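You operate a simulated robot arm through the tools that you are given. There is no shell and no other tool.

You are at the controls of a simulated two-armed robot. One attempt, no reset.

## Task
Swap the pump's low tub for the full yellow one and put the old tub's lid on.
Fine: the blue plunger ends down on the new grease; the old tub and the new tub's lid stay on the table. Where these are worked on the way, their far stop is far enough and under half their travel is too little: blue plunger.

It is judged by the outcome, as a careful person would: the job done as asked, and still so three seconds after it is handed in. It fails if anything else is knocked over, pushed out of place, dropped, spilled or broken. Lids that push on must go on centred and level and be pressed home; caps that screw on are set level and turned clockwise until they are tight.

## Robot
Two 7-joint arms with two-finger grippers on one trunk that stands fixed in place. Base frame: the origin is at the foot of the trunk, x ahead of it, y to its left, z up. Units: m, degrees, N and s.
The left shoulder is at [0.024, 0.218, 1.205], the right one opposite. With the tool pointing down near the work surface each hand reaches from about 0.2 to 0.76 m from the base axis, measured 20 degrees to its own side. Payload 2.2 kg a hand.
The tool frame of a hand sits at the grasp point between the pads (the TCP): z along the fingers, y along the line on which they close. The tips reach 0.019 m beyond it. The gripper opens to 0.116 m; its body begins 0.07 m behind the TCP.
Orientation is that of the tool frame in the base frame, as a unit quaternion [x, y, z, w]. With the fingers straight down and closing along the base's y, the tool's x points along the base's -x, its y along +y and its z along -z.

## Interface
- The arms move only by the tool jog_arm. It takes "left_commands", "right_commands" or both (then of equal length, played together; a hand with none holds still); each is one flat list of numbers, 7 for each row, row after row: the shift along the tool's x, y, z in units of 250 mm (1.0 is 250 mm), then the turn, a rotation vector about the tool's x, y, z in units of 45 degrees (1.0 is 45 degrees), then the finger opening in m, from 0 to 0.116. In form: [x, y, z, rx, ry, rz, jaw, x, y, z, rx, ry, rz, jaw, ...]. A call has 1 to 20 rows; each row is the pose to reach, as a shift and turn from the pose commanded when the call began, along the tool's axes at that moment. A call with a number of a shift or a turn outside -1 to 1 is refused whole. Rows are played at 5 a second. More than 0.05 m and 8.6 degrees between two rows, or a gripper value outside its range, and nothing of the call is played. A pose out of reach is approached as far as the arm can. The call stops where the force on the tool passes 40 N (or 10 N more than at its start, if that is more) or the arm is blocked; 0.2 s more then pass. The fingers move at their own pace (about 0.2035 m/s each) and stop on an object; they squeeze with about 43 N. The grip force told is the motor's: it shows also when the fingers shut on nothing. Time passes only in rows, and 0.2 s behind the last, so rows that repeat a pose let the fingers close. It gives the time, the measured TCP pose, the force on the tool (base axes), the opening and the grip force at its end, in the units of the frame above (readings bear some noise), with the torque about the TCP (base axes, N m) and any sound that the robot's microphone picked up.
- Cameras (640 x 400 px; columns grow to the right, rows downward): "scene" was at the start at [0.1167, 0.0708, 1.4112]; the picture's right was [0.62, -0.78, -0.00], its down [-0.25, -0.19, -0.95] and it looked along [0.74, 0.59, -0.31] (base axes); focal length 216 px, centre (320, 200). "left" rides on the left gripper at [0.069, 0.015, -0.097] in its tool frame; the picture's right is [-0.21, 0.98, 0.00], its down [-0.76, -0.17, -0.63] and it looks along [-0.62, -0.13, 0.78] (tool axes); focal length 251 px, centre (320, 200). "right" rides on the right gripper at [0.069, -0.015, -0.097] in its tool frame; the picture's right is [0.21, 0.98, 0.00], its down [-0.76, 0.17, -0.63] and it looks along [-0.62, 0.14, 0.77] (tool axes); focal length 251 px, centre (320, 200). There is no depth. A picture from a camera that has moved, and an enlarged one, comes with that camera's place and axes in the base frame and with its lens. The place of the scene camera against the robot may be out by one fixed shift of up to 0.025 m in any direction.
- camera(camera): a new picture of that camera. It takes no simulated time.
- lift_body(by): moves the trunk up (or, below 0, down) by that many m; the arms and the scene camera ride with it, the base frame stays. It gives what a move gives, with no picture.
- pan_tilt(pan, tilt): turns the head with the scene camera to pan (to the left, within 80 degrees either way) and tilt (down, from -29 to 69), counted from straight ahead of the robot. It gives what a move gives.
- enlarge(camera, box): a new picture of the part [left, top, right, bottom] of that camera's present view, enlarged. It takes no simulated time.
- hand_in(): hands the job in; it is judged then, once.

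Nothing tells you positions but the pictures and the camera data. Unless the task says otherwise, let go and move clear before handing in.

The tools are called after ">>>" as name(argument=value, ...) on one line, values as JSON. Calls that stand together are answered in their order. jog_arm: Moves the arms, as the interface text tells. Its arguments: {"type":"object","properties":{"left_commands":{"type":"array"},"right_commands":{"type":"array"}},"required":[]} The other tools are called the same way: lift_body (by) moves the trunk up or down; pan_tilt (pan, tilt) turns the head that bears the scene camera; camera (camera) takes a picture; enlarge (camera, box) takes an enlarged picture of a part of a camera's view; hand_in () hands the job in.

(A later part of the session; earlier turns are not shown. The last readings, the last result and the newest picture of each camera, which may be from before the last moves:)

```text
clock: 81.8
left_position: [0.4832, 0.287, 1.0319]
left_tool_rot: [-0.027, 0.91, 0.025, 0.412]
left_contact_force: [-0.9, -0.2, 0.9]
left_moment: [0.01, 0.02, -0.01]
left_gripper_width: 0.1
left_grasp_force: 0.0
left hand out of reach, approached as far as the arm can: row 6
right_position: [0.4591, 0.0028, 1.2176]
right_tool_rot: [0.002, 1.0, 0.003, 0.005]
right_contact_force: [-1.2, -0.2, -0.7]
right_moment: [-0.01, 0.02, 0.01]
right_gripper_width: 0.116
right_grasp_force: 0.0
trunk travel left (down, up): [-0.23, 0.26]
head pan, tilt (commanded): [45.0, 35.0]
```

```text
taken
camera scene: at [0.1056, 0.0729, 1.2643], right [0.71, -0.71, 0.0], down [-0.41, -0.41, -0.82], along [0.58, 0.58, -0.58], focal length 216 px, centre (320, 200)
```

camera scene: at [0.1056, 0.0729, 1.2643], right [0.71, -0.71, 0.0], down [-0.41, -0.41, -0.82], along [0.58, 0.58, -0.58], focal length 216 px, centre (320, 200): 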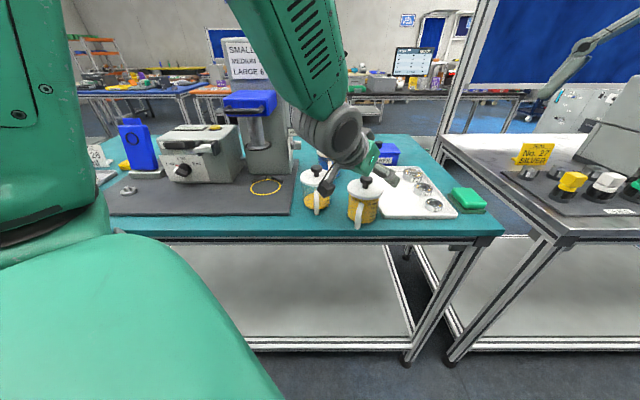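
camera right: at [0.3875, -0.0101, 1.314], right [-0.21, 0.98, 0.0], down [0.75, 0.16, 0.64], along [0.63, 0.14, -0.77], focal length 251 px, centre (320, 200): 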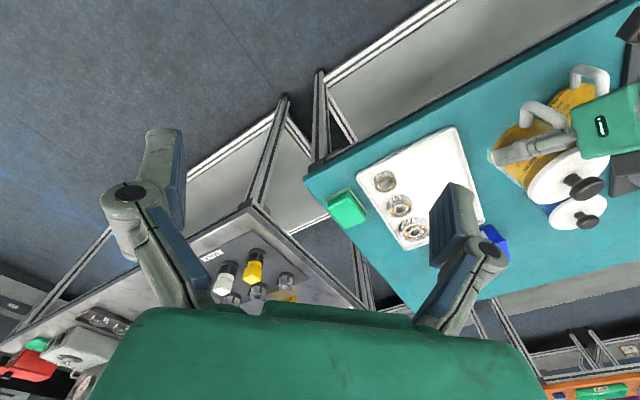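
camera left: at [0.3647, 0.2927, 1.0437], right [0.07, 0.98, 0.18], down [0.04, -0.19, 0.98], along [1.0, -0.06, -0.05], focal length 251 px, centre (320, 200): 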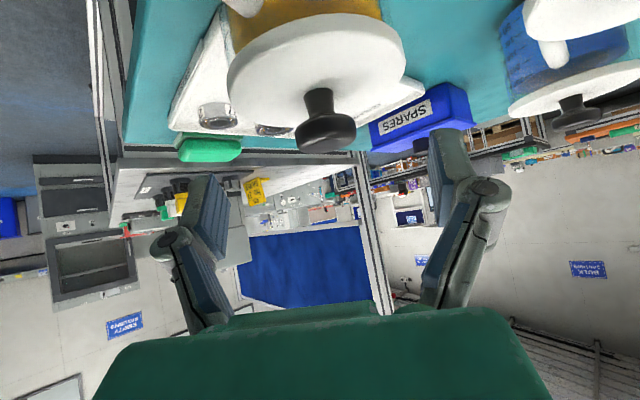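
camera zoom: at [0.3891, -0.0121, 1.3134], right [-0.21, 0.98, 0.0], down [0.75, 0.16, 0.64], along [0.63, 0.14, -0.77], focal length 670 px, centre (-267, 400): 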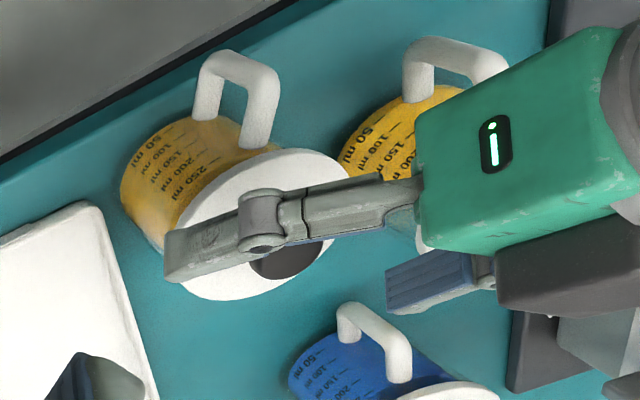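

One row's turn was too large; I'll resend with smaller steps.

>>> jog_arm(left_commands=[-0.036, 0.001, -0.032, 0, 0.14, 0, 0.1, -0.073, 0.002, -0.064, 0, 0.28, 0, 0.1, -0.109, 0.003, -0.096, 0, 0.42, 0, 0.1, -0.146, 0.005, -0.128, 0, 0.56, 0, 0.1, -0.182, 0.006, -0.16, 0, 0.7, 0, 0.1, -0.219, 0.007, -0.192, 0, 0.85, 0, 0.1, -0.255, 0.008, -0.224, 0, 1.0, 0, 0.1])

>>> camera(camera="scene")

>>> camera(camera="left")

```text
clock: 83.4
left_position: [0.4791, 0.2962, 1.1246]
left_tool_rot: [-0.048, 0.999, 0.024, 0.007]
left_contact_force: [-1.4, 0.5, -0.6]
left_moment: [-0.02, 0.04, -0.02]
left_gripper_width: 0.1
left_grasp_force: 0.0
left hand out of reach, approached as far as the arm can: row 1, 2, 3
right_position: [0.4604, 0.0074, 1.2174]
right_tool_rot: [0.002, 1.0, 0.001, 0.005]
right_contact_force: [0.1, -0.3, -0.4]
right_moment: [-0.05, -0.01, -0.01]
right_gripper_width: 0.116
right_grasp_force: 0.1
trunk travel left (down, up): [-0.23, 0.26]
head pan, tilt (commanded): [45.0, 35.0]
```

```text
taken
camera scene: at [0.1184, 0.0599, 1.2594], right [0.52, -0.86, 0.0], down [-0.53, -0.32, -0.78], along [0.67, 0.41, -0.62], focal length 216 px, centre (320, 200)
```

scene: 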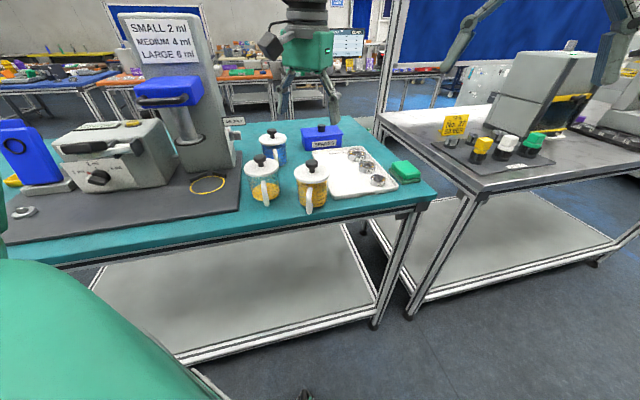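

```text
taken
camera left: at [0.4087, 0.3003, 1.2206], right [0.12, 0.99, 0.05], down [0.76, -0.12, 0.64], along [0.64, -0.04, -0.77], focal length 251 px, centre (320, 200)
```

left: 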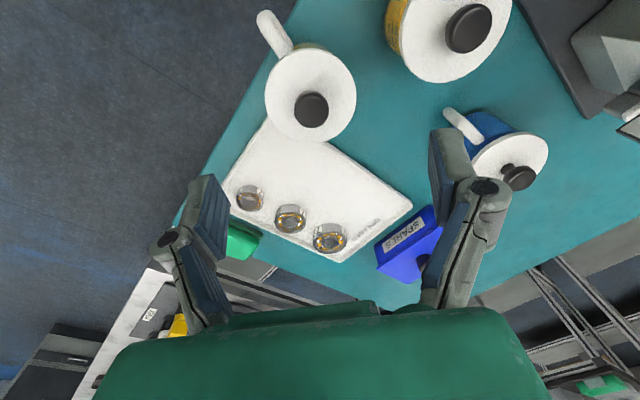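

The yellow tub is on the table with the left hand hovering above it. Now I'll bring the right hand around to the front of the tub, turning its yaw to about 35°.

>>> jog_arm(right_commands=[0.067, 0.109, 0.065, 0, 0, -0.13, 0.116, 0.133, 0.217, 0.129, 0, 0, -0.26, 0.116, 0.2, 0.326, 0.194, 0, 0, -0.389, 0.116, 0.267, 0.435, 0.259, 0, 0, -0.519, 0.116, 0.333, 0.543, 0.323, 0, 0, -0.649, 0.116, 0.4, 0.652, 0.388, 0, 0, -0.778, 0.116])

>>> camera(camera="right")

>>> camera(camera="left")

```text
clock: 85.0
left_position: [0.4753, 0.2954, 1.1279]
left_tool_rot: [-0.048, 0.999, 0.02, 0.013]
left_contact_force: [0.2, 0.7, 0.4]
left_moment: [0.02, -0.02, -0.02]
left_gripper_width: 0.0997
left_grasp_force: 0.0
right_position: [0.3678, 0.1593, 1.1503]
right_tool_rot: [-0.287, 0.957, 0.026, 0.021]
right_contact_force: [0.1, 0.2, -0.2]
right_moment: [0.03, -0.04, -0.02]
right_gripper_width: 0.1159
right_grasp_force: 0.1
trunk travel left (down, up): [-0.23, 0.26]
head pan, tilt (commanded): [45.0, 35.0]
stopped in row 6 (right hand): the arm was blocked; the commanded pose is now the measured one
```

```text
taken
camera right: at [0.3162, 0.1022, 1.242], right [-0.72, 0.7, 0.03], down [0.52, 0.51, 0.68], along [0.46, 0.5, -0.73], focal length 251 px, centre (320, 200)
```

right: 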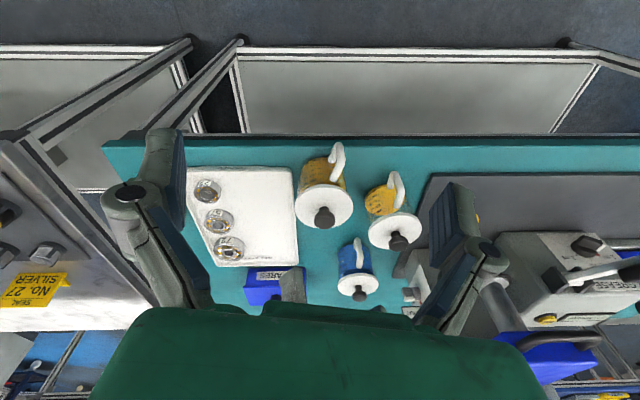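

```text
taken
camera left: at [0.4031, 0.2997, 1.2235], right [0.12, 0.99, 0.04], down [0.76, -0.12, 0.64], along [0.64, -0.04, -0.76], focal length 251 px, centre (320, 200)
```

left: 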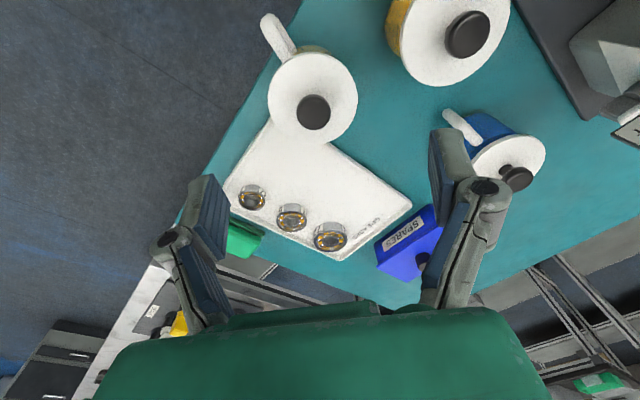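

The right arm was stopped short. I'll look at how the two arms sit relative to each other.

>>> camera(camera="scene")

>>> pan_tilt(pan=20, tilt=20)

>>> camera(camera="scene")

```text
taken
camera scene: at [0.1158, 0.0589, 1.2609], right [0.53, -0.85, 0.0], down [-0.51, -0.32, -0.79], along [0.67, 0.42, -0.61], focal length 216 px, centre (320, 200)
```

scene: 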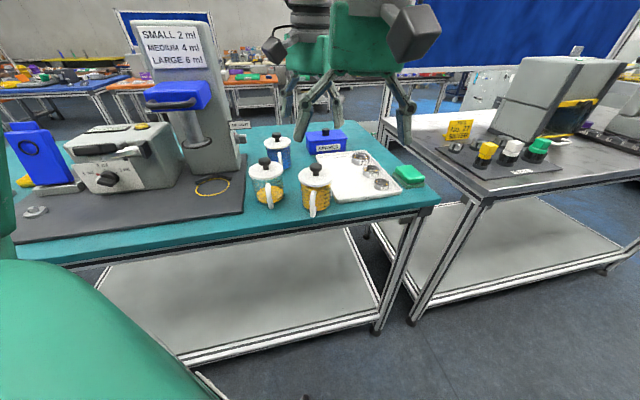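

```text
clock: 85.9
left_position: [0.4757, 0.2923, 1.1262]
left_tool_rot: [-0.047, 0.999, 0.023, 0.01]
left_contact_force: [0.4, -1.1, -0.7]
left_moment: [0.0, -0.02, 0.0]
left_gripper_width: 0.1
left_grasp_force: 0.0
right_position: [0.3681, 0.1585, 1.152]
right_tool_rot: [-0.288, 0.957, 0.027, 0.022]
right_contact_force: [-0.2, -0.4, 0.5]
right_moment: [0.02, -0.01, -0.03]
right_gripper_width: 0.1159
right_grasp_force: 0.1
trunk travel left (down, up): [-0.23, 0.26]
head pan, tilt (commanded): [20.0, 20.0]
```

```text
taken
camera scene: at [0.1309, 0.0438, 1.288], right [0.34, -0.94, 0.0], down [-0.32, -0.12, -0.94], along [0.88, 0.32, -0.35], focal length 216 px, centre (320, 200)
```

scene: 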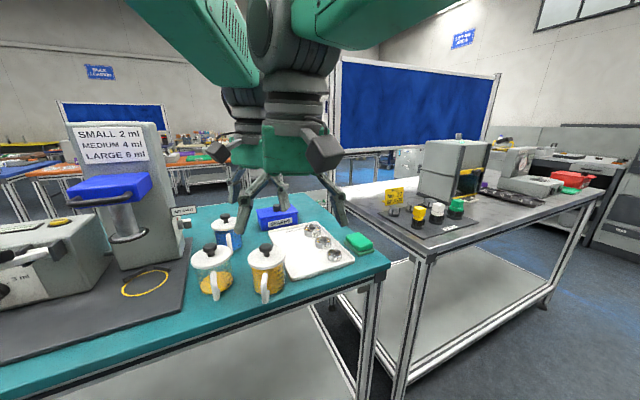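

The two forearms crowd each other in this arrangement. I'll take the right hand back out, then use the earlier arrangement that worked: left holds the tub from the left side, right takes the lid from above.

>>> jog_arm(right_commands=[0.004, -0.117, -0.052, 0, 0, 0.125, 0.116, 0.008, -0.235, -0.103, 0, 0, 0.25, 0.116, 0.013, -0.352, -0.155, 0, 0, 0.375, 0.116, 0.017, -0.469, -0.207, 0, 0, 0.5, 0.116, 0.021, -0.587, -0.258, 0, 0, 0.625, 0.116, 0.025, -0.704, -0.31, 0, 0, 0.75, 0.116])

>>> camera(camera="scene")

```text
clock: 87.3
left_position: [0.4759, 0.2929, 1.1264]
left_tool_rot: [-0.046, 0.999, 0.024, 0.011]
left_contact_force: [-0.2, -0.1, 0.0]
left_moment: [0.01, 0.02, 0.03]
left_gripper_width: 0.1002
left_grasp_force: 0.2
right_position: [0.4572, 0.0029, 1.2185]
right_tool_rot: [0.003, 0.999, 0.03, 0.012]
right_contact_force: [0.6, -0.1, -0.7]
right_moment: [0.0, -0.02, -0.02]
right_gripper_width: 0.1161
right_grasp_force: 0.0
trunk travel left (down, up): [-0.23, 0.26]
head pan, tilt (commanded): [20.0, 20.0]
```

```text
taken
camera scene: at [0.1314, 0.0419, 1.2881], right [0.34, -0.94, 0.0], down [-0.32, -0.12, -0.94], along [0.88, 0.32, -0.35], focal length 216 px, centre (320, 200)
```

scene: 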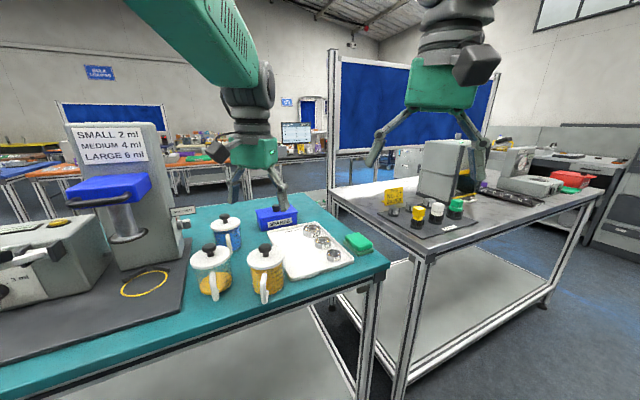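

Clear again. I'll raise the trunk fully, since a higher shoulder gives the left wrist more room close in and the right arm better reach over the table.

>>> lift_body(by=0.22)

>>> pan_tilt(pan=40, tilt=45)

>>> camera(camera="scene")

>>> camera(camera="left")

```text
clock: 89.6
left_position: [0.4762, 0.2943, 1.3468]
left_tool_rot: [-0.047, 0.999, 0.023, 0.011]
left_contact_force: [0.1, -0.3, 0.5]
left_moment: [-0.04, 0.0, -0.01]
left_gripper_width: 0.1001
left_grasp_force: 0.0
right_position: [0.4586, 0.0031, 1.4392]
right_tool_rot: [0.002, 0.999, 0.03, 0.011]
right_contact_force: [-0.9, -0.2, 0.8]
right_moment: [-0.03, -0.01, 0.03]
right_gripper_width: 0.1159
right_grasp_force: 0.0
trunk travel left (down, up): [-0.45, 0.04]
head pan, tilt (commanded): [20.0, 20.0]
```

```text
clock: 90.5
left_position: [0.4768, 0.2934, 1.346]
left_tool_rot: [-0.048, 0.999, 0.021, 0.011]
left_contact_force: [0.6, -1.0, -0.8]
left_moment: [-0.01, -0.04, -0.01]
left_gripper_width: 0.0999
left_grasp_force: 0.1
right_position: [0.4577, 0.0045, 1.44]
right_tool_rot: [0.003, 0.999, 0.03, 0.013]
right_contact_force: [0.7, -0.1, 0.6]
right_moment: [-0.02, -0.04, 0.02]
right_gripper_width: 0.116
right_grasp_force: 0.0
trunk travel left (down, up): [-0.45, 0.04]
head pan, tilt (commanded): [40.0, 45.0]
```

```text
taken
camera scene: at [0.1162, 0.0576, 1.4778], right [0.54, -0.84, 0.0], down [-0.54, -0.34, -0.77], along [0.65, 0.42, -0.64], focal length 216 px, centre (320, 200)
```

scene: 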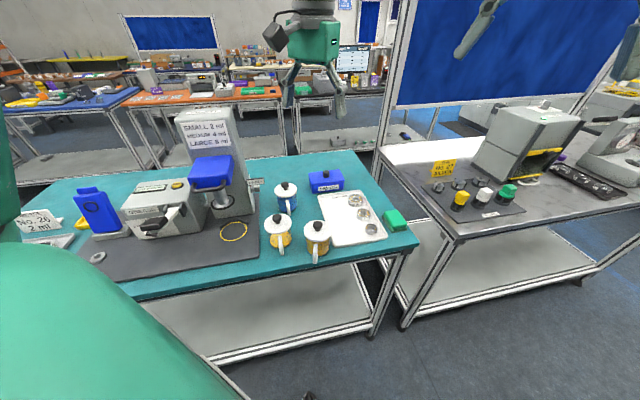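

```text
taken
camera left: at [0.405, 0.2988, 1.4421], right [0.12, 0.99, 0.04], down [0.76, -0.12, 0.64], along [0.64, -0.04, -0.77], focal length 251 px, centre (320, 200)
```

left: 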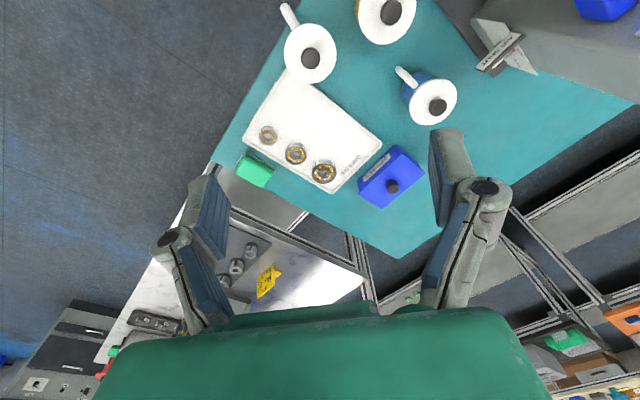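

The view is clear from higher up. I'll bring the left hand down to just above the yellow tub's knob, squaring its orientation on the way.

>>> jog_arm(left_commands=[0, 0, 0.137, 0.007, 0.004, -0.046, 0.1, 0, 0, 0.274, 0.015, 0.009, -0.092, 0.1, 0, 0, 0.411, 0.022, 0.013, -0.138, 0.1, 0, 0, 0.549, 0.03, 0.018, -0.184, 0.1, 0, 0, 0.686, 0.037, 0.022, -0.23, 0.1, 0, 0, 0.823, 0.045, 0.027, -0.276, 0.1, 0, 0, 0.94, 0.052, 0.031, -0.322, 0.1])

>>> camera(camera="left")

>>> camera(camera="scene")

```text
clock: 92.1
left_position: [0.4816, 0.3058, 1.1108]
left_tool_rot: [-0.173, 0.985, 0.0, 0.002]
left_contact_force: [0.5, -0.4, 0.4]
left_moment: [0.01, -0.01, 0.0]
left_gripper_width: 0.0999
left_grasp_force: 0.1
right_position: [0.4596, 0.0042, 1.4392]
right_tool_rot: [0.002, 0.999, 0.03, 0.011]
right_contact_force: [0.2, -0.3, -1.0]
right_moment: [0.0, -0.03, -0.01]
right_gripper_width: 0.1162
right_grasp_force: 0.1
trunk travel left (down, up): [-0.45, 0.04]
head pan, tilt (commanded): [40.0, 45.0]
```

```text
taken
camera left: at [0.4118, 0.295, 1.2075], right [-0.13, 0.99, 0.0], down [0.77, 0.1, 0.63], along [0.63, 0.08, -0.77], focal length 251 px, centre (320, 200)
```

left: 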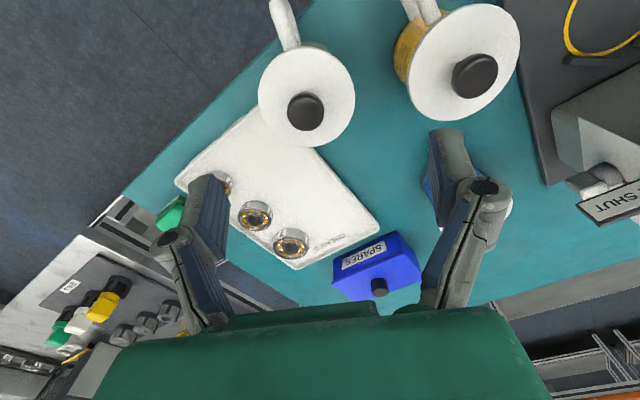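

```text
taken
camera scene: at [0.1081, 0.0649, 1.4693], right [0.64, -0.77, 0.0], down [-0.54, -0.46, -0.7], along [0.54, 0.45, -0.71], focal length 216 px, centre (320, 200)
```

scene: 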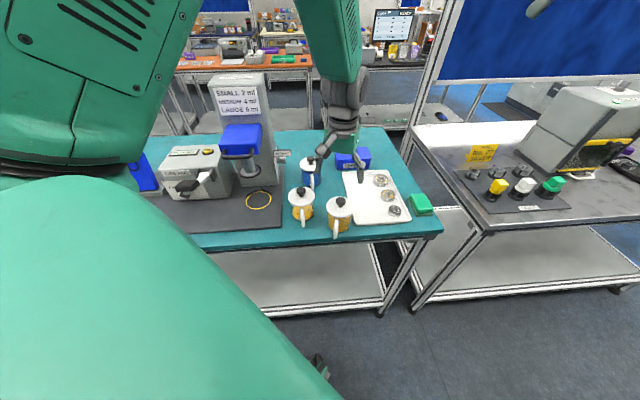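

T is confirmed at (0.480, 0.293). Tilting the left hand forward above it now.

>>> jog_arm(left_commands=[-0.008, -0.009, 0.033, 0, -0.16, 0, 0.1, -0.016, -0.018, 0.066, 0, -0.32, 0, 0.1, -0.025, -0.026, 0.098, 0, -0.48, 0, 0.1, -0.033, -0.035, 0.131, 0, -0.64, 0, 0.1, -0.041, -0.044, 0.15, 0, -0.8, 0, 0.1])

>>> camera(camera="left")

```text
clock: 93.3
left_position: [0.4953, 0.2969, 1.0744]
left_tool_rot: [-0.163, 0.936, 0.054, 0.308]
left_contact_force: [0.2, 0.1, -0.6]
left_moment: [0.0, 0.03, -0.01]
left_gripper_width: 0.1
left_grasp_force: 0.1
right_position: [0.4585, 0.0038, 1.4397]
right_tool_rot: [0.003, 1.0, 0.029, 0.012]
right_contact_force: [-0.8, 1.0, 0.2]
right_moment: [-0.01, 0.0, 0.01]
right_gripper_width: 0.1159
right_grasp_force: 0.0
trunk travel left (down, up): [-0.45, 0.04]
head pan, tilt (commanded): [40.0, 45.0]
```

```text
taken
camera left: at [0.3838, 0.2722, 1.1114], right [-0.17, 0.98, 0.13], down [0.28, -0.08, 0.96], along [0.95, 0.2, -0.26], focal length 251 px, centre (320, 200)
```

left: 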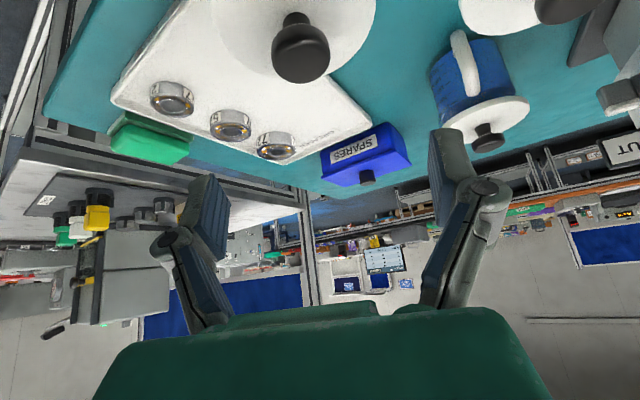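

>>> jog_arm(left_commands=[0.042, 0.001, 0.024, 0, -0.06, 0, 0.1, 0.085, 0.003, 0.047, 0, -0.12, 0, 0.1, 0.127, 0.004, 0.071, 0, -0.18, 0, 0.1, 0.169, 0.006, 0.094, 0, -0.24, 0, 0.1, 0.169, 0.006, 0.094, 0, -0.24, 0, 0.1])

>>> camera(camera="left")

>>> enlarge(camera="scene", box=[260, 130, 420, 250])

```text
clock: 94.5
left_position: [0.4739, 0.2915, 1.0321]
left_tool_rot: [-0.158, 0.903, 0.07, 0.393]
left_contact_force: [-0.1, -0.6, -0.4]
left_moment: [-0.03, 0.0, 0.0]
left_gripper_width: 0.0998
left_grasp_force: 0.1
right_position: [0.4585, 0.0045, 1.4396]
right_tool_rot: [0.002, 0.999, 0.03, 0.013]
right_contact_force: [0.2, -1.0, 0.5]
right_moment: [-0.01, -0.01, -0.01]
right_gripper_width: 0.1158
right_grasp_force: 0.1
trunk travel left (down, up): [-0.45, 0.04]
head pan, tilt (commanded): [40.0, 45.0]
```

```text
taken
camera left: at [0.3591, 0.2661, 1.0467], right [-0.19, 0.97, 0.16], down [0.11, -0.14, 0.98], along [0.98, 0.21, -0.07], focal length 251 px, centre (320, 200)
```

left: 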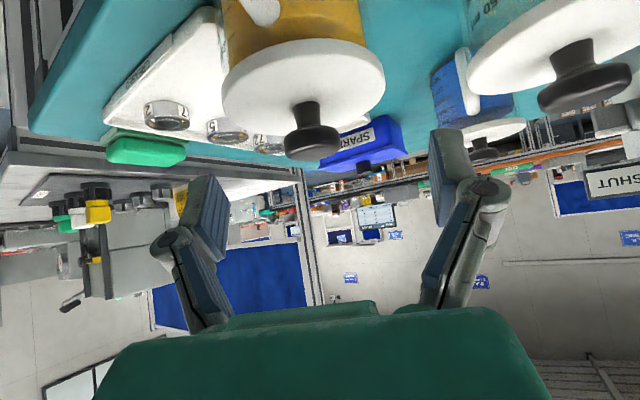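

```text
3.33 times, centred on (340, 190) of scene
camera zoom: at [0.1067, 0.0634, 1.4695], right [0.64, -0.77, 0.0], down [-0.54, -0.46, -0.7], along [0.54, 0.45, -0.71], focal length 722 px, centre (253, 233)
```

zoom: 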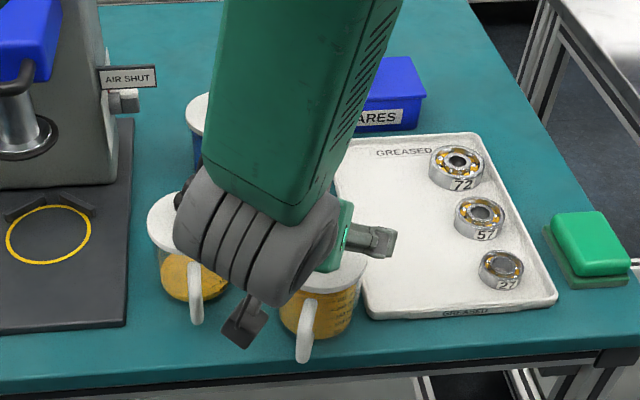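

The lid is centred between the fingers. Lowering around the tub.

>>> jog_arm(left_commands=[0.048, -0.001, 0.048, 0, 0, 0, 0.1, 0.097, -0.001, 0.096, 0, 0, 0, 0.1, 0.145, -0.002, 0.143, 0, 0, 0, 0.1, 0.194, -0.002, 0.191, 0, 0, 0, 0.1, 0.242, -0.003, 0.239, 0, 0, 0, 0.1])

>>> camera(camera="left")

```text
clock: 95.7
left_position: [0.4771, 0.2932, 0.9458]
left_tool_rot: [-0.158, 0.903, 0.069, 0.392]
left_contact_force: [0.3, -0.1, 0.0]
left_moment: [0.0, 0.01, -0.01]
left_gripper_width: 0.0999
left_grasp_force: 0.1
right_position: [0.4599, 0.0038, 1.4388]
right_tool_rot: [0.003, 1.0, 0.029, 0.011]
right_contact_force: [-0.7, 0.8, -0.3]
right_moment: [-0.04, 0.02, 0.0]
right_gripper_width: 0.1161
right_grasp_force: 0.1
trunk travel left (down, up): [-0.45, 0.04]
head pan, tilt (commanded): [40.0, 45.0]
```

```text
taken
camera left: at [0.3631, 0.2674, 0.9607], right [-0.19, 0.97, 0.16], down [0.11, -0.14, 0.98], along [0.98, 0.21, -0.08], focal length 251 px, centre (320, 200)
```

left: 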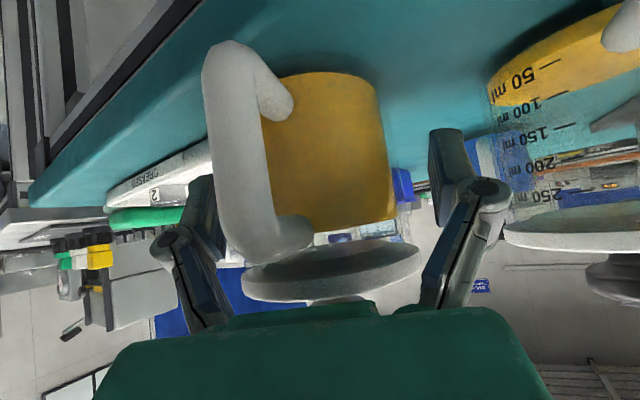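

The tub's axis is within 7 mm of the grasp point and well centred. Closing.

>>> jog_arm(left_commands=[0, -0.005, 0, 0, 0, 0, 0.09, 0, -0.005, 0, 0, 0, 0, 0.082, 0, -0.005, 0, 0, 0, 0, 0.07, 0, -0.005, 0, 0, 0, 0, 0.06, 0, -0.005, 0, 0, 0, 0, 0.06])

>>> camera(camera="left")

```text
clock: 96.9
left_position: [0.4781, 0.2917, 0.9468]
left_tool_rot: [-0.157, 0.903, 0.07, 0.394]
left_contact_force: [0.2, -0.5, 0.3]
left_moment: [-0.02, -0.07, -0.06]
left_gripper_width: 0.0781
left_grasp_force: 42.9
right_position: [0.4584, 0.0034, 1.4397]
right_tool_rot: [0.002, 0.999, 0.03, 0.011]
right_contact_force: [-0.2, -0.1, 1.6]
right_moment: [-0.01, 0.0, -0.01]
right_gripper_width: 0.1159
right_grasp_force: 0.0
trunk travel left (down, up): [-0.45, 0.04]
head pan, tilt (commanded): [40.0, 45.0]
```

```text
taken
camera left: at [0.3628, 0.2657, 0.961], right [-0.19, 0.97, 0.16], down [0.11, -0.14, 0.98], along [0.98, 0.21, -0.08], focal length 251 px, centre (320, 200)
```

left: 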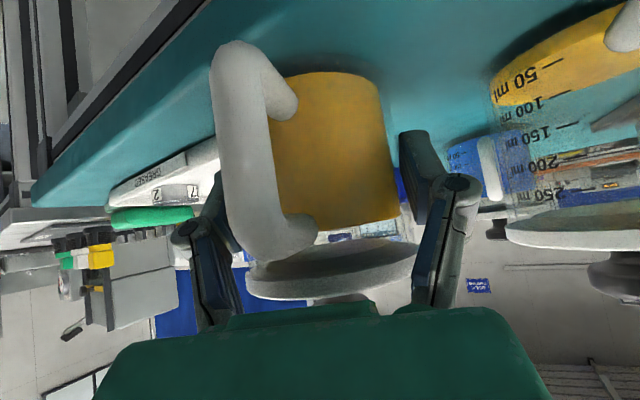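

The grip is a bit shallow, near the fingertips. I'll open, move 8 mm deeper and close again for a secure hold.

>>> jog_arm(left_commands=[0, 0, 0, 0, 0, 0, 0.09, -0.011, 0, 0.012, 0, 0, 0, 0.095, -0.022, 0, 0.024, 0, 0, 0, 0.095, -0.022, 0, 0.024, 0, 0, 0, 0.085, -0.022, 0, 0.024, 0, 0, 0, 0.07, -0.022, 0, 0.024, 0, 0, 0, 0.06, -0.022, 0, 0.024, 0, 0, 0, 0.06])

>>> camera(camera="left")

```text
clock: 98.5
left_position: [0.4857, 0.2946, 0.9447]
left_tool_rot: [-0.158, 0.903, 0.07, 0.394]
left_contact_force: [1.9, -0.6, 0.3]
left_moment: [-0.13, -0.15, -0.01]
left_gripper_width: 0.0803
left_grasp_force: 42.9
right_position: [0.459, 0.0043, 1.4394]
right_tool_rot: [0.003, 0.999, 0.03, 0.013]
right_contact_force: [-0.2, 0.4, 0.4]
right_moment: [-0.01, -0.01, -0.02]
right_gripper_width: 0.1161
right_grasp_force: 0.1
trunk travel left (down, up): [-0.45, 0.04]
head pan, tilt (commanded): [40.0, 45.0]
```

```text
taken
camera left: at [0.37, 0.2683, 0.9607], right [-0.19, 0.97, 0.16], down [0.11, -0.14, 0.98], along [0.98, 0.21, -0.08], focal length 251 px, centre (320, 200)
```

left: 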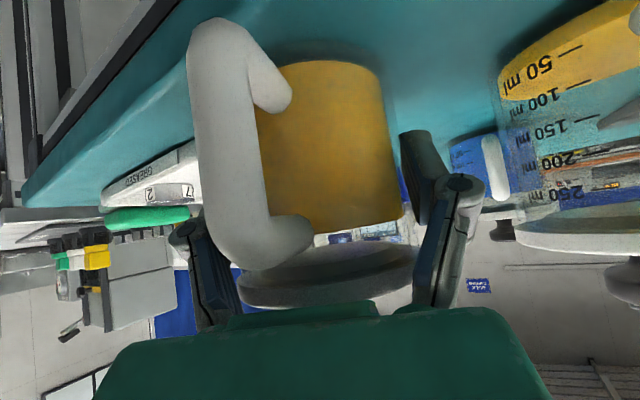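

Now it's a full-diameter grip at 80 mm. I'll lift the tub straight up 100 mm.

>>> jog_arm(left_commands=[-0.05, 0, -0.046, 0, 0, 0, 0.06, -0.1, 0, -0.093, 0, 0, 0, 0.06, -0.15, 0, -0.139, 0, 0, 0, 0.06, -0.2, 0, -0.186, 0, 0, 0, 0.06, -0.25, 0, -0.232, 0, 0, 0, 0.06, -0.293, 0, -0.272, 0, 0, 0, 0.06])

>>> camera(camera="left")

```text
clock: 99.9
left_position: [0.4855, 0.2939, 1.0455]
left_tool_rot: [-0.158, 0.903, 0.07, 0.392]
left_contact_force: [0.1, -0.6, -3.5]
left_moment: [0.03, -0.02, 0.01]
left_gripper_width: 0.0812
left_grasp_force: 43.1
right_position: [0.4587, 0.003, 1.4394]
right_tool_rot: [0.002, 0.999, 0.03, 0.012]
right_contact_force: [-0.8, 0.0, -0.4]
right_moment: [-0.02, -0.02, 0.04]
right_gripper_width: 0.116
right_grasp_force: 0.1
trunk travel left (down, up): [-0.45, 0.04]
head pan, tilt (commanded): [40.0, 45.0]
```

```text
taken
camera left: at [0.3694, 0.2683, 1.0606], right [-0.19, 0.97, 0.16], down [0.11, -0.14, 0.98], along [0.98, 0.21, -0.08], focal length 251 px, centre (320, 200)
```

left: 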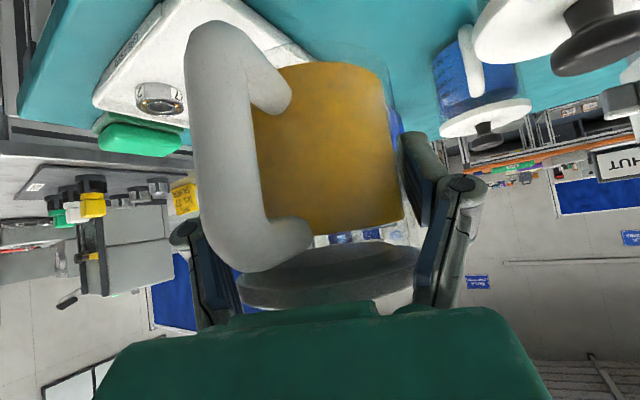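

>>> jog_arm(left_commands=[0.012, -0.012, -0.013, 0.102, 0, 0.095, 0.06, 0.025, -0.023, -0.026, 0.204, -0.001, 0.189, 0.06, 0.037, -0.035, -0.039, 0.305, -0.001, 0.284, 0.06, 0.049, -0.046, -0.052, 0.407, -0.001, 0.378, 0.06, 0.049, -0.046, -0.052, 0.407, -0.001, 0.378, 0.06])

```text
clock: 101.1
left_position: [0.4714, 0.276, 1.0438]
left_tool_rot: [0.043, 0.916, -0.018, 0.398]
left_contact_force: [0.0, -1.1, -2.8]
left_moment: [-0.03, -0.06, 0.02]
left_gripper_width: 0.0807
left_grasp_force: 42.7
right_position: [0.4587, 0.0039, 1.4409]
right_tool_rot: [0.002, 0.999, 0.03, 0.011]
right_contact_force: [-0.8, 0.5, -0.4]
right_moment: [-0.04, 0.0, 0.01]
right_gripper_width: 0.1159
right_grasp_force: 0.1
trunk travel left (down, up): [-0.45, 0.04]
head pan, tilt (commanded): [40.0, 45.0]
```

>>> jog_arm(left_commands=[0.007, -0.017, -0.007, 0.102, 0, 0.095, 0.06, 0.014, -0.034, -0.015, 0.203, -0.001, 0.19, 0.06, 0.02, -0.051, -0.022, 0.305, -0.001, 0.284, 0.06, 0.027, -0.068, -0.029, 0.406, -0.001, 0.379, 0.06, 0.027, -0.068, -0.029, 0.406, -0.001, 0.379, 0.06])

>>> camera(camera="scene")

>>> camera(camera="right")

```text
clock: 102.3
left_position: [0.4611, 0.2612, 1.0461]
left_tool_rot: [0.24, 0.885, -0.103, 0.384]
left_contact_force: [-0.5, -0.3, -3.9]
left_moment: [-0.07, -0.01, -0.03]
left_gripper_width: 0.0807
left_grasp_force: 43.0
right_position: [0.4596, 0.0038, 1.4389]
right_tool_rot: [0.002, 0.999, 0.03, 0.012]
right_contact_force: [0.3, -1.3, 0.4]
right_moment: [-0.02, 0.02, 0.0]
right_gripper_width: 0.116
right_grasp_force: 0.1
trunk travel left (down, up): [-0.45, 0.04]
head pan, tilt (commanded): [40.0, 45.0]
```

```text
taken
camera scene: at [0.1072, 0.0654, 1.4693], right [0.64, -0.77, 0.0], down [-0.54, -0.46, -0.7], along [0.54, 0.45, -0.71], focal length 216 px, centre (320, 200)
```

scene: 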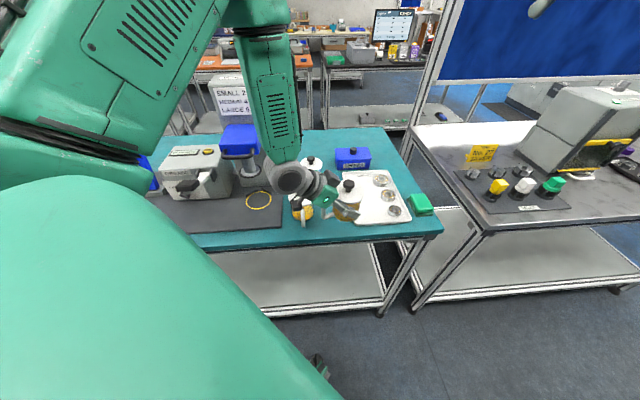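

```text
taken
camera right: at [0.3871, -0.0165, 1.5334], right [-0.21, 0.98, 0.05], down [0.74, 0.12, 0.66], along [0.64, 0.18, -0.75], focal length 251 px, centre (320, 200)
```

right: 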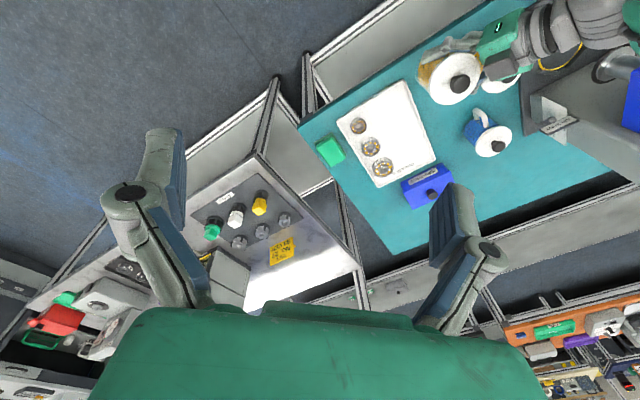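

The left hand presents the tub from the left side. I'll zoom in to find the knob for the right hand.

>>> enlarge(camera="right", box=[390, 10, 570, 160])

>>> enlarge(camera="scene", box=[260, 130, 420, 250])

```text
2.67 times, centred on (480, 85) of right
camera zoom: at [0.3871, -0.0165, 1.5334], right [-0.21, 0.98, 0.05], down [0.74, 0.12, 0.66], along [0.64, 0.18, -0.75], focal length 670 px, centre (-107, 507)
```

zoom: 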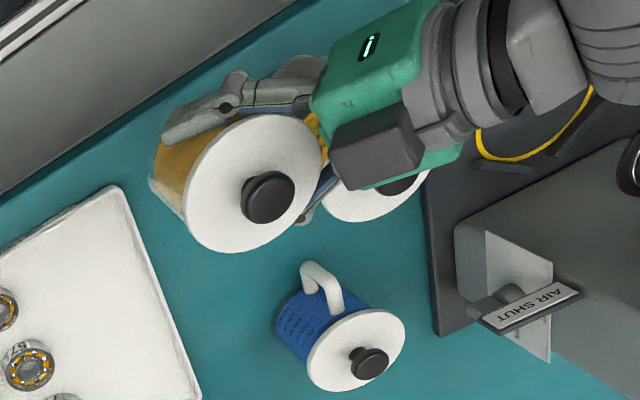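

```text
3.33 times, centred on (340, 190) of scene
camera zoom: at [0.1072, 0.0654, 1.4693], right [0.64, -0.77, 0.0], down [-0.54, -0.46, -0.7], along [0.54, 0.45, -0.71], focal length 722 px, centre (253, 233)
```

zoom: 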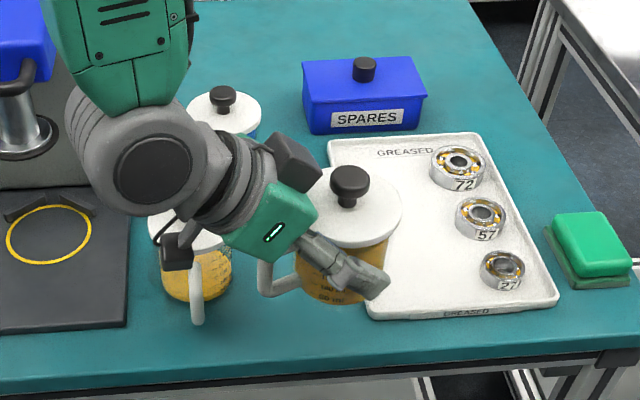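

A right hand leaned about 20° away from the left one will fit; leaning about its closing axis still grips the knob squarely. I'll turn and level the right hand first while bringing it partway over.

>>> jog_arm(right_commands=[-0.008, 0.093, 0.032, 0.015, 0.006, 0.133, 0.1, -0.016, 0.186, 0.064, 0.03, 0.012, 0.267, 0.08, -0.024, 0.278, 0.096, 0.046, 0.019, 0.4, 0.06, -0.032, 0.371, 0.128, 0.061, 0.025, 0.533, 0.06, -0.04, 0.464, 0.16, 0.076, 0.031, 0.667, 0.06])

>>> camera(camera="right")

```text
clock: 103.7
left_position: [0.458, 0.2619, 1.0484]
left_tool_rot: [0.241, 0.884, -0.102, 0.387]
left_contact_force: [0.3, 0.2, -3.3]
left_moment: [0.01, -0.02, 0.0]
left_gripper_width: 0.0748
left_grasp_force: 42.9
right_position: [0.4863, 0.0869, 1.447]
right_tool_rot: [0.289, 0.956, 0.043, -0.007]
right_contact_force: [-0.4, 1.1, -1.2]
right_moment: [0.0, -0.01, -0.01]
right_gripper_width: 0.0602
right_grasp_force: 0.1
trunk travel left (down, up): [-0.45, 0.04]
head pan, tilt (commanded): [40.0, 45.0]
stopped in row 5 (right hand): the arm was blocked; the commanded pose is now the measured one
```

```text
taken
camera right: at [0.4192, 0.1043, 1.5443], right [0.36, 0.93, 0.08], down [0.71, -0.33, 0.61], along [0.6, -0.16, -0.78], focal length 251 px, centre (320, 200)
```

right: 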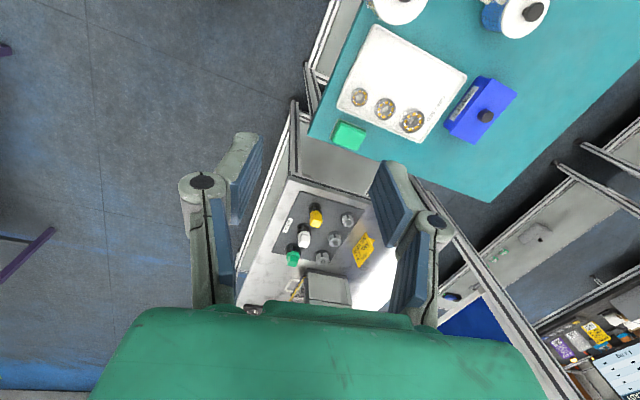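

The right arm was blocked again, and the left grip width has dropped to 75 mm. I need to check both.

>>> camera(camera="left")

>>> camera(camera="scene")

>>> enlarge(camera="scene", box=[230, 110, 430, 260])

```text
taken
camera left: at [0.3639, 0.3327, 1.0632], right [0.62, 0.77, 0.16], down [-0.04, -0.17, 0.98], along [0.79, -0.61, -0.07], focal length 251 px, centre (320, 200)
```

left: 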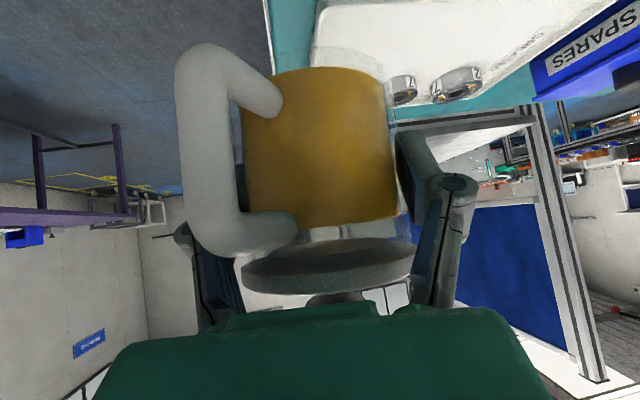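

```text
taken
camera scene: at [0.1082, 0.0643, 1.4694], right [0.64, -0.77, 0.0], down [-0.54, -0.46, -0.7], along [0.54, 0.45, -0.71], focal length 216 px, centre (320, 200)
```

scene: 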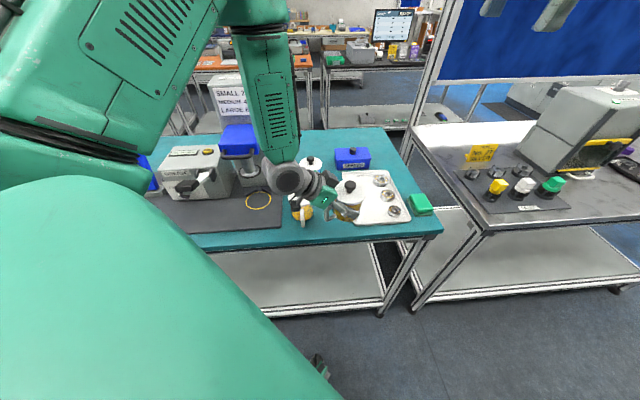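

```text
2.67 times, centred on (330, 185) of scene
camera zoom: at [0.1082, 0.0643, 1.4694], right [0.64, -0.77, 0.0], down [-0.54, -0.46, -0.7], along [0.54, 0.45, -0.71], focal length 577 px, centre (293, 240)
```

zoom: 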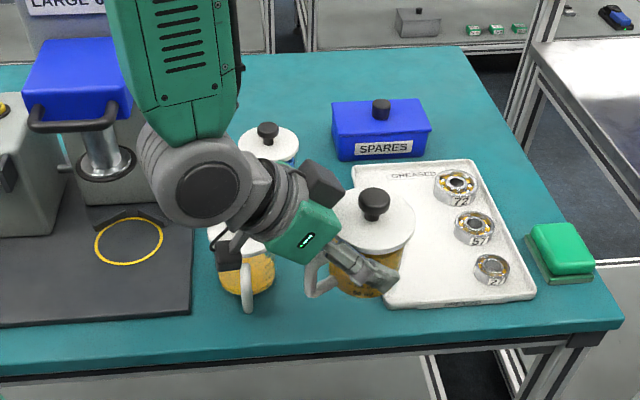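

The tub has shifted forward in the left grip, so it needs a fresh grip before any pulling. First I'll find out what limits the right arm, by lowering it where it is with a small test.

>>> jog_arm(right_commands=[0, -0.1, 0.08, 0, 0, 0, 0.06, 0, -0.15, 0.2, 0, 0, 0, 0.06, 0, -0.15, 0.32, 0, 0, 0, 0.06, 0, -0.15, 0.44, 0, 0, 0, 0.06])

>>> camera(camera="right")

>>> camera(camera="left")

```text
clock: 104.7
left_position: [0.4583, 0.2633, 1.0458]
left_tool_rot: [0.24, 0.884, -0.104, 0.387]
left_contact_force: [-0.1, -0.1, -4.0]
left_moment: [0.04, -0.02, -0.01]
left_gripper_width: 0.075
left_grasp_force: 42.9
right_position: [0.4684, 0.0699, 1.3325]
right_tool_rot: [0.289, 0.956, 0.04, -0.007]
right_contact_force: [0.7, 0.0, 0.3]
right_moment: [-0.02, 0.0, 0.0]
right_gripper_width: 0.0602
right_grasp_force: 0.1
trunk travel left (down, up): [-0.45, 0.04]
head pan, tilt (commanded): [40.0, 45.0]
```

```text
taken
camera right: at [0.4012, 0.0875, 1.4301], right [0.36, 0.93, 0.08], down [0.72, -0.33, 0.61], along [0.6, -0.17, -0.78], focal length 251 px, centre (320, 200)
```

right: 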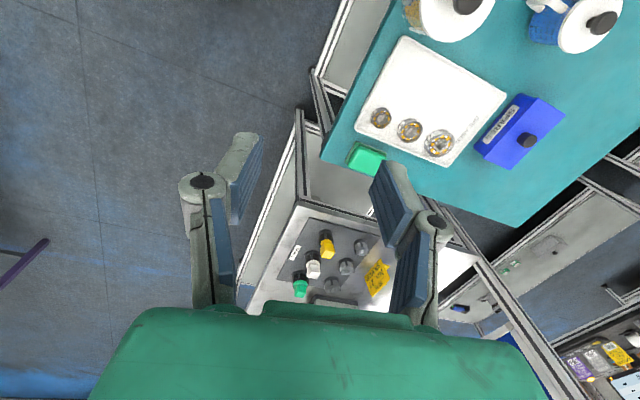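

```text
taken
camera left: at [0.3652, 0.336, 1.0614], right [0.62, 0.77, 0.16], down [-0.04, -0.17, 0.98], along [0.79, -0.61, -0.07], focal length 251 px, centre (320, 200)
```

left: 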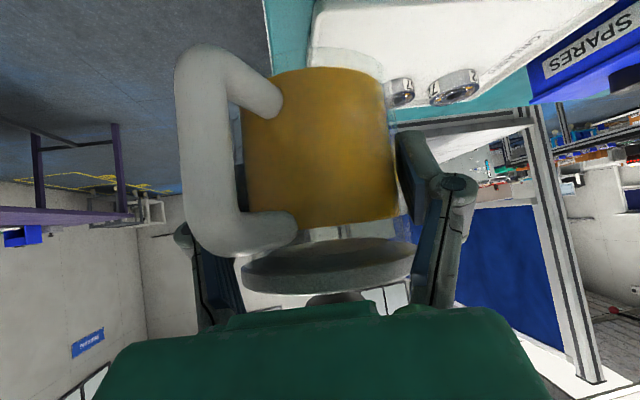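

The right arm moves freely when lower, and the tub's hold is steady. I'll bring the right hand in toward the knob with its 20° lean, stopping halfway to look.

>>> jog_arm(right_commands=[0.043, 0.084, 0.086, 0.015, 0.057, -0.009, 0.05, 0.086, 0.169, 0.173, 0.031, 0.114, -0.018, 0.05, 0.129, 0.253, 0.259, 0.046, 0.171, -0.027, 0.05, 0.171, 0.337, 0.346, 0.061, 0.229, -0.036, 0.05])

>>> camera(camera="right")

>>> camera(camera="scene")

```text
clock: 105.7
left_position: [0.4602, 0.2644, 1.0467]
left_tool_rot: [0.24, 0.884, -0.104, 0.387]
left_contact_force: [0.0, 0.3, -3.8]
left_moment: [0.01, 0.0, 0.01]
left_gripper_width: 0.0748
left_grasp_force: 43.1
right_position: [0.4986, 0.1531, 1.2648]
right_tool_rot: [0.286, 0.951, 0.057, -0.103]
right_contact_force: [0.2, 0.4, -1.0]
right_moment: [-0.03, -0.02, 0.02]
right_gripper_width: 0.0498
right_grasp_force: 0.0
trunk travel left (down, up): [-0.45, 0.04]
head pan, tilt (commanded): [40.0, 45.0]
```

```text
taken
camera right: at [0.4486, 0.1628, 1.3738], right [0.37, 0.93, 0.1], down [0.81, -0.37, 0.45], along [0.45, -0.09, -0.89], focal length 251 px, centre (320, 200)
```

right: 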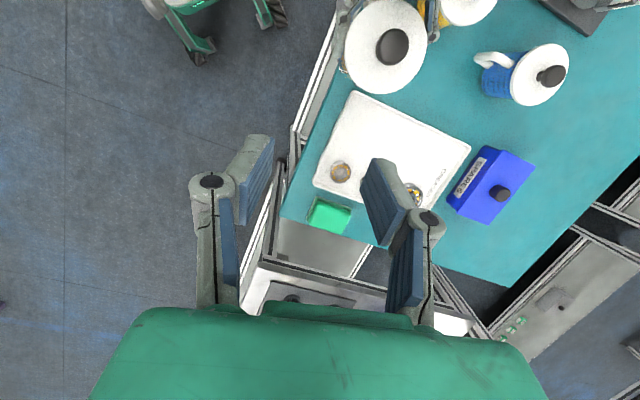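

```text
taken
camera scene: at [0.111, 0.0681, 1.4689], right [0.64, -0.77, 0.0], down [-0.55, -0.46, -0.7], along [0.54, 0.45, -0.71], focal length 216 px, centre (320, 200)
```

scene: 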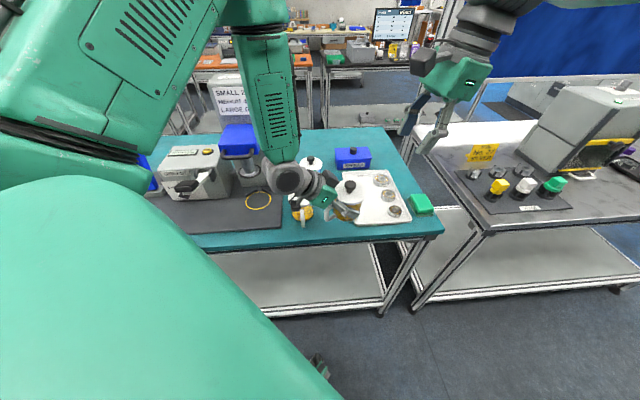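

Clear so far, and the knob is in view. Continuing to a point just above it.

>>> jog_arm(right_commands=[0.041, 0.068, 0.085, 0.021, 0.038, -0.016, 0.05, 0.083, 0.137, 0.171, 0.043, 0.076, -0.032, 0.05, 0.124, 0.205, 0.256, 0.064, 0.114, -0.047, 0.05, 0.165, 0.273, 0.341, 0.085, 0.152, -0.063, 0.05, 0.165, 0.273, 0.341, 0.085, 0.152, -0.063, 0.05])

>>> camera(camera="right")

>>> camera(camera="scene")

```text
clock: 106.9
left_position: [0.4602, 0.2617, 1.0469]
left_tool_rot: [0.239, 0.885, -0.102, 0.386]
left_contact_force: [-0.1, 0.1, -2.6]
left_moment: [-0.02, 0.0, -0.01]
left_gripper_width: 0.0752
left_grasp_force: 43.0
right_position: [0.4568, 0.2, 1.2183]
right_tool_rot: [0.242, 0.956, 0.031, -0.165]
right_contact_force: [0.4, 0.9, 0.5]
right_moment: [-0.05, 0.0, 0.0]
right_gripper_width: 0.0499
right_grasp_force: 0.0
right hand out of reach, approached as far as the arm can: row 2, 3, 4, 5
trunk travel left (down, up): [-0.45, 0.04]
head pan, tilt (commanded): [40.0, 45.0]
```

```text
taken
camera right: at [0.421, 0.2044, 1.3326], right [0.28, 0.96, 0.05], down [0.9, -0.28, 0.34], along [0.34, -0.05, -0.94], focal length 251 px, centre (320, 200)
```

right: 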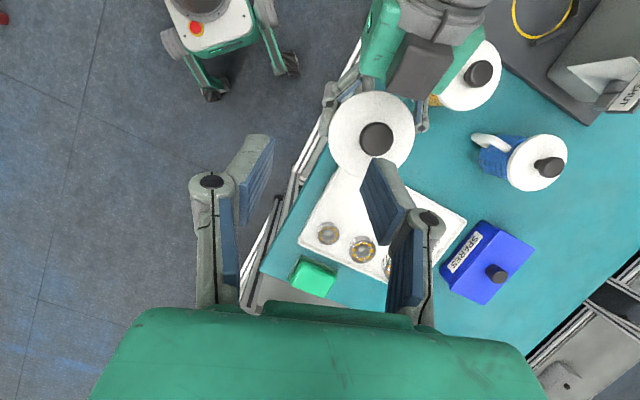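

```text
taken
camera scene: at [0.1093, 0.0688, 1.469], right [0.64, -0.77, 0.0], down [-0.55, -0.46, -0.7], along [0.54, 0.45, -0.71], focal length 216 px, centre (320, 200)
```

scene: 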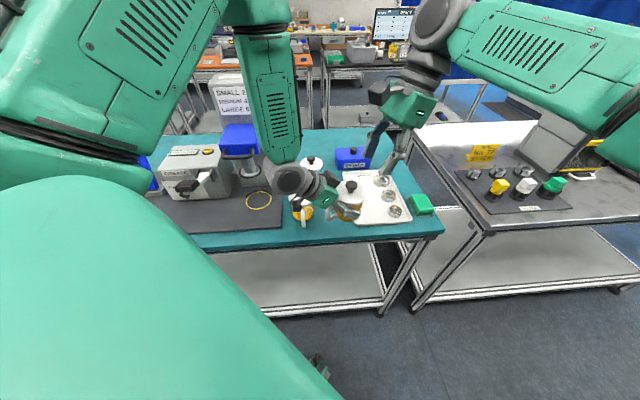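

The right arm reaches its limit about 6 cm short of the knob. I'll bring the tub to it instead, moving the left hand under the waiting right gripper.

>>> jog_arm(left_commands=[-0.028, -0.04, 0.03, 0, 0, 0, 0.06, -0.056, -0.08, 0.059, 0, 0, 0, 0.06, -0.083, -0.12, 0.089, 0, 0, 0, 0.06, -0.111, -0.16, 0.118, 0, 0, 0, 0.06, -0.111, -0.16, 0.118, 0, 0, 0, 0.06])

>>> camera(camera="right")

>>> enlarge(camera="scene", box=[260, 80, 460, 240])

```text
clock: 108.1
left_position: [0.4731, 0.2067, 1.0479]
left_tool_rot: [0.24, 0.885, -0.102, 0.386]
left_contact_force: [0.0, -0.6, -3.6]
left_moment: [0.03, -0.02, -0.02]
left_gripper_width: 0.0752
left_grasp_force: 43.4
right_position: [0.4556, 0.1987, 1.2188]
right_tool_rot: [0.241, 0.956, 0.032, -0.165]
right_contact_force: [0.6, -0.5, -0.3]
right_moment: [-0.03, -0.01, 0.01]
right_gripper_width: 0.0503
right_grasp_force: 0.0
trunk travel left (down, up): [-0.45, 0.04]
head pan, tilt (commanded): [40.0, 45.0]
```

```text
taken
camera right: at [0.42, 0.2026, 1.3333], right [0.28, 0.96, 0.05], down [0.9, -0.28, 0.34], along [0.34, -0.05, -0.94], focal length 251 px, centre (320, 200)
```

right: 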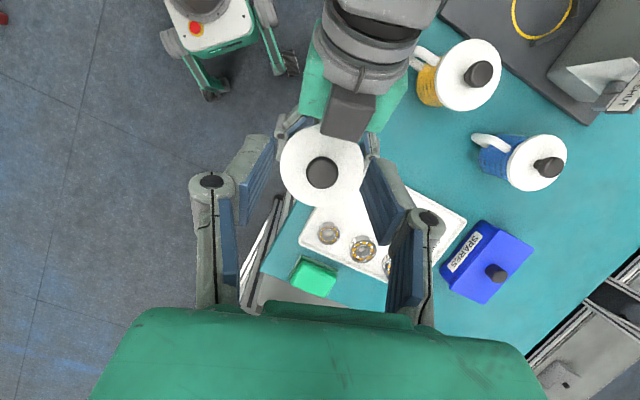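

```text
2.50 times, centred on (360, 160) of scene
camera zoom: at [0.1084, 0.0661, 1.4692], right [0.64, -0.77, 0.0], down [-0.54, -0.46, -0.7], along [0.54, 0.45, -0.71], focal length 541 px, centre (220, 300)
```

zoom: 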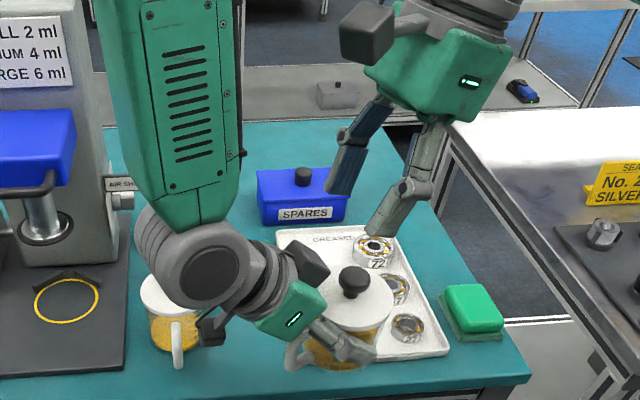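

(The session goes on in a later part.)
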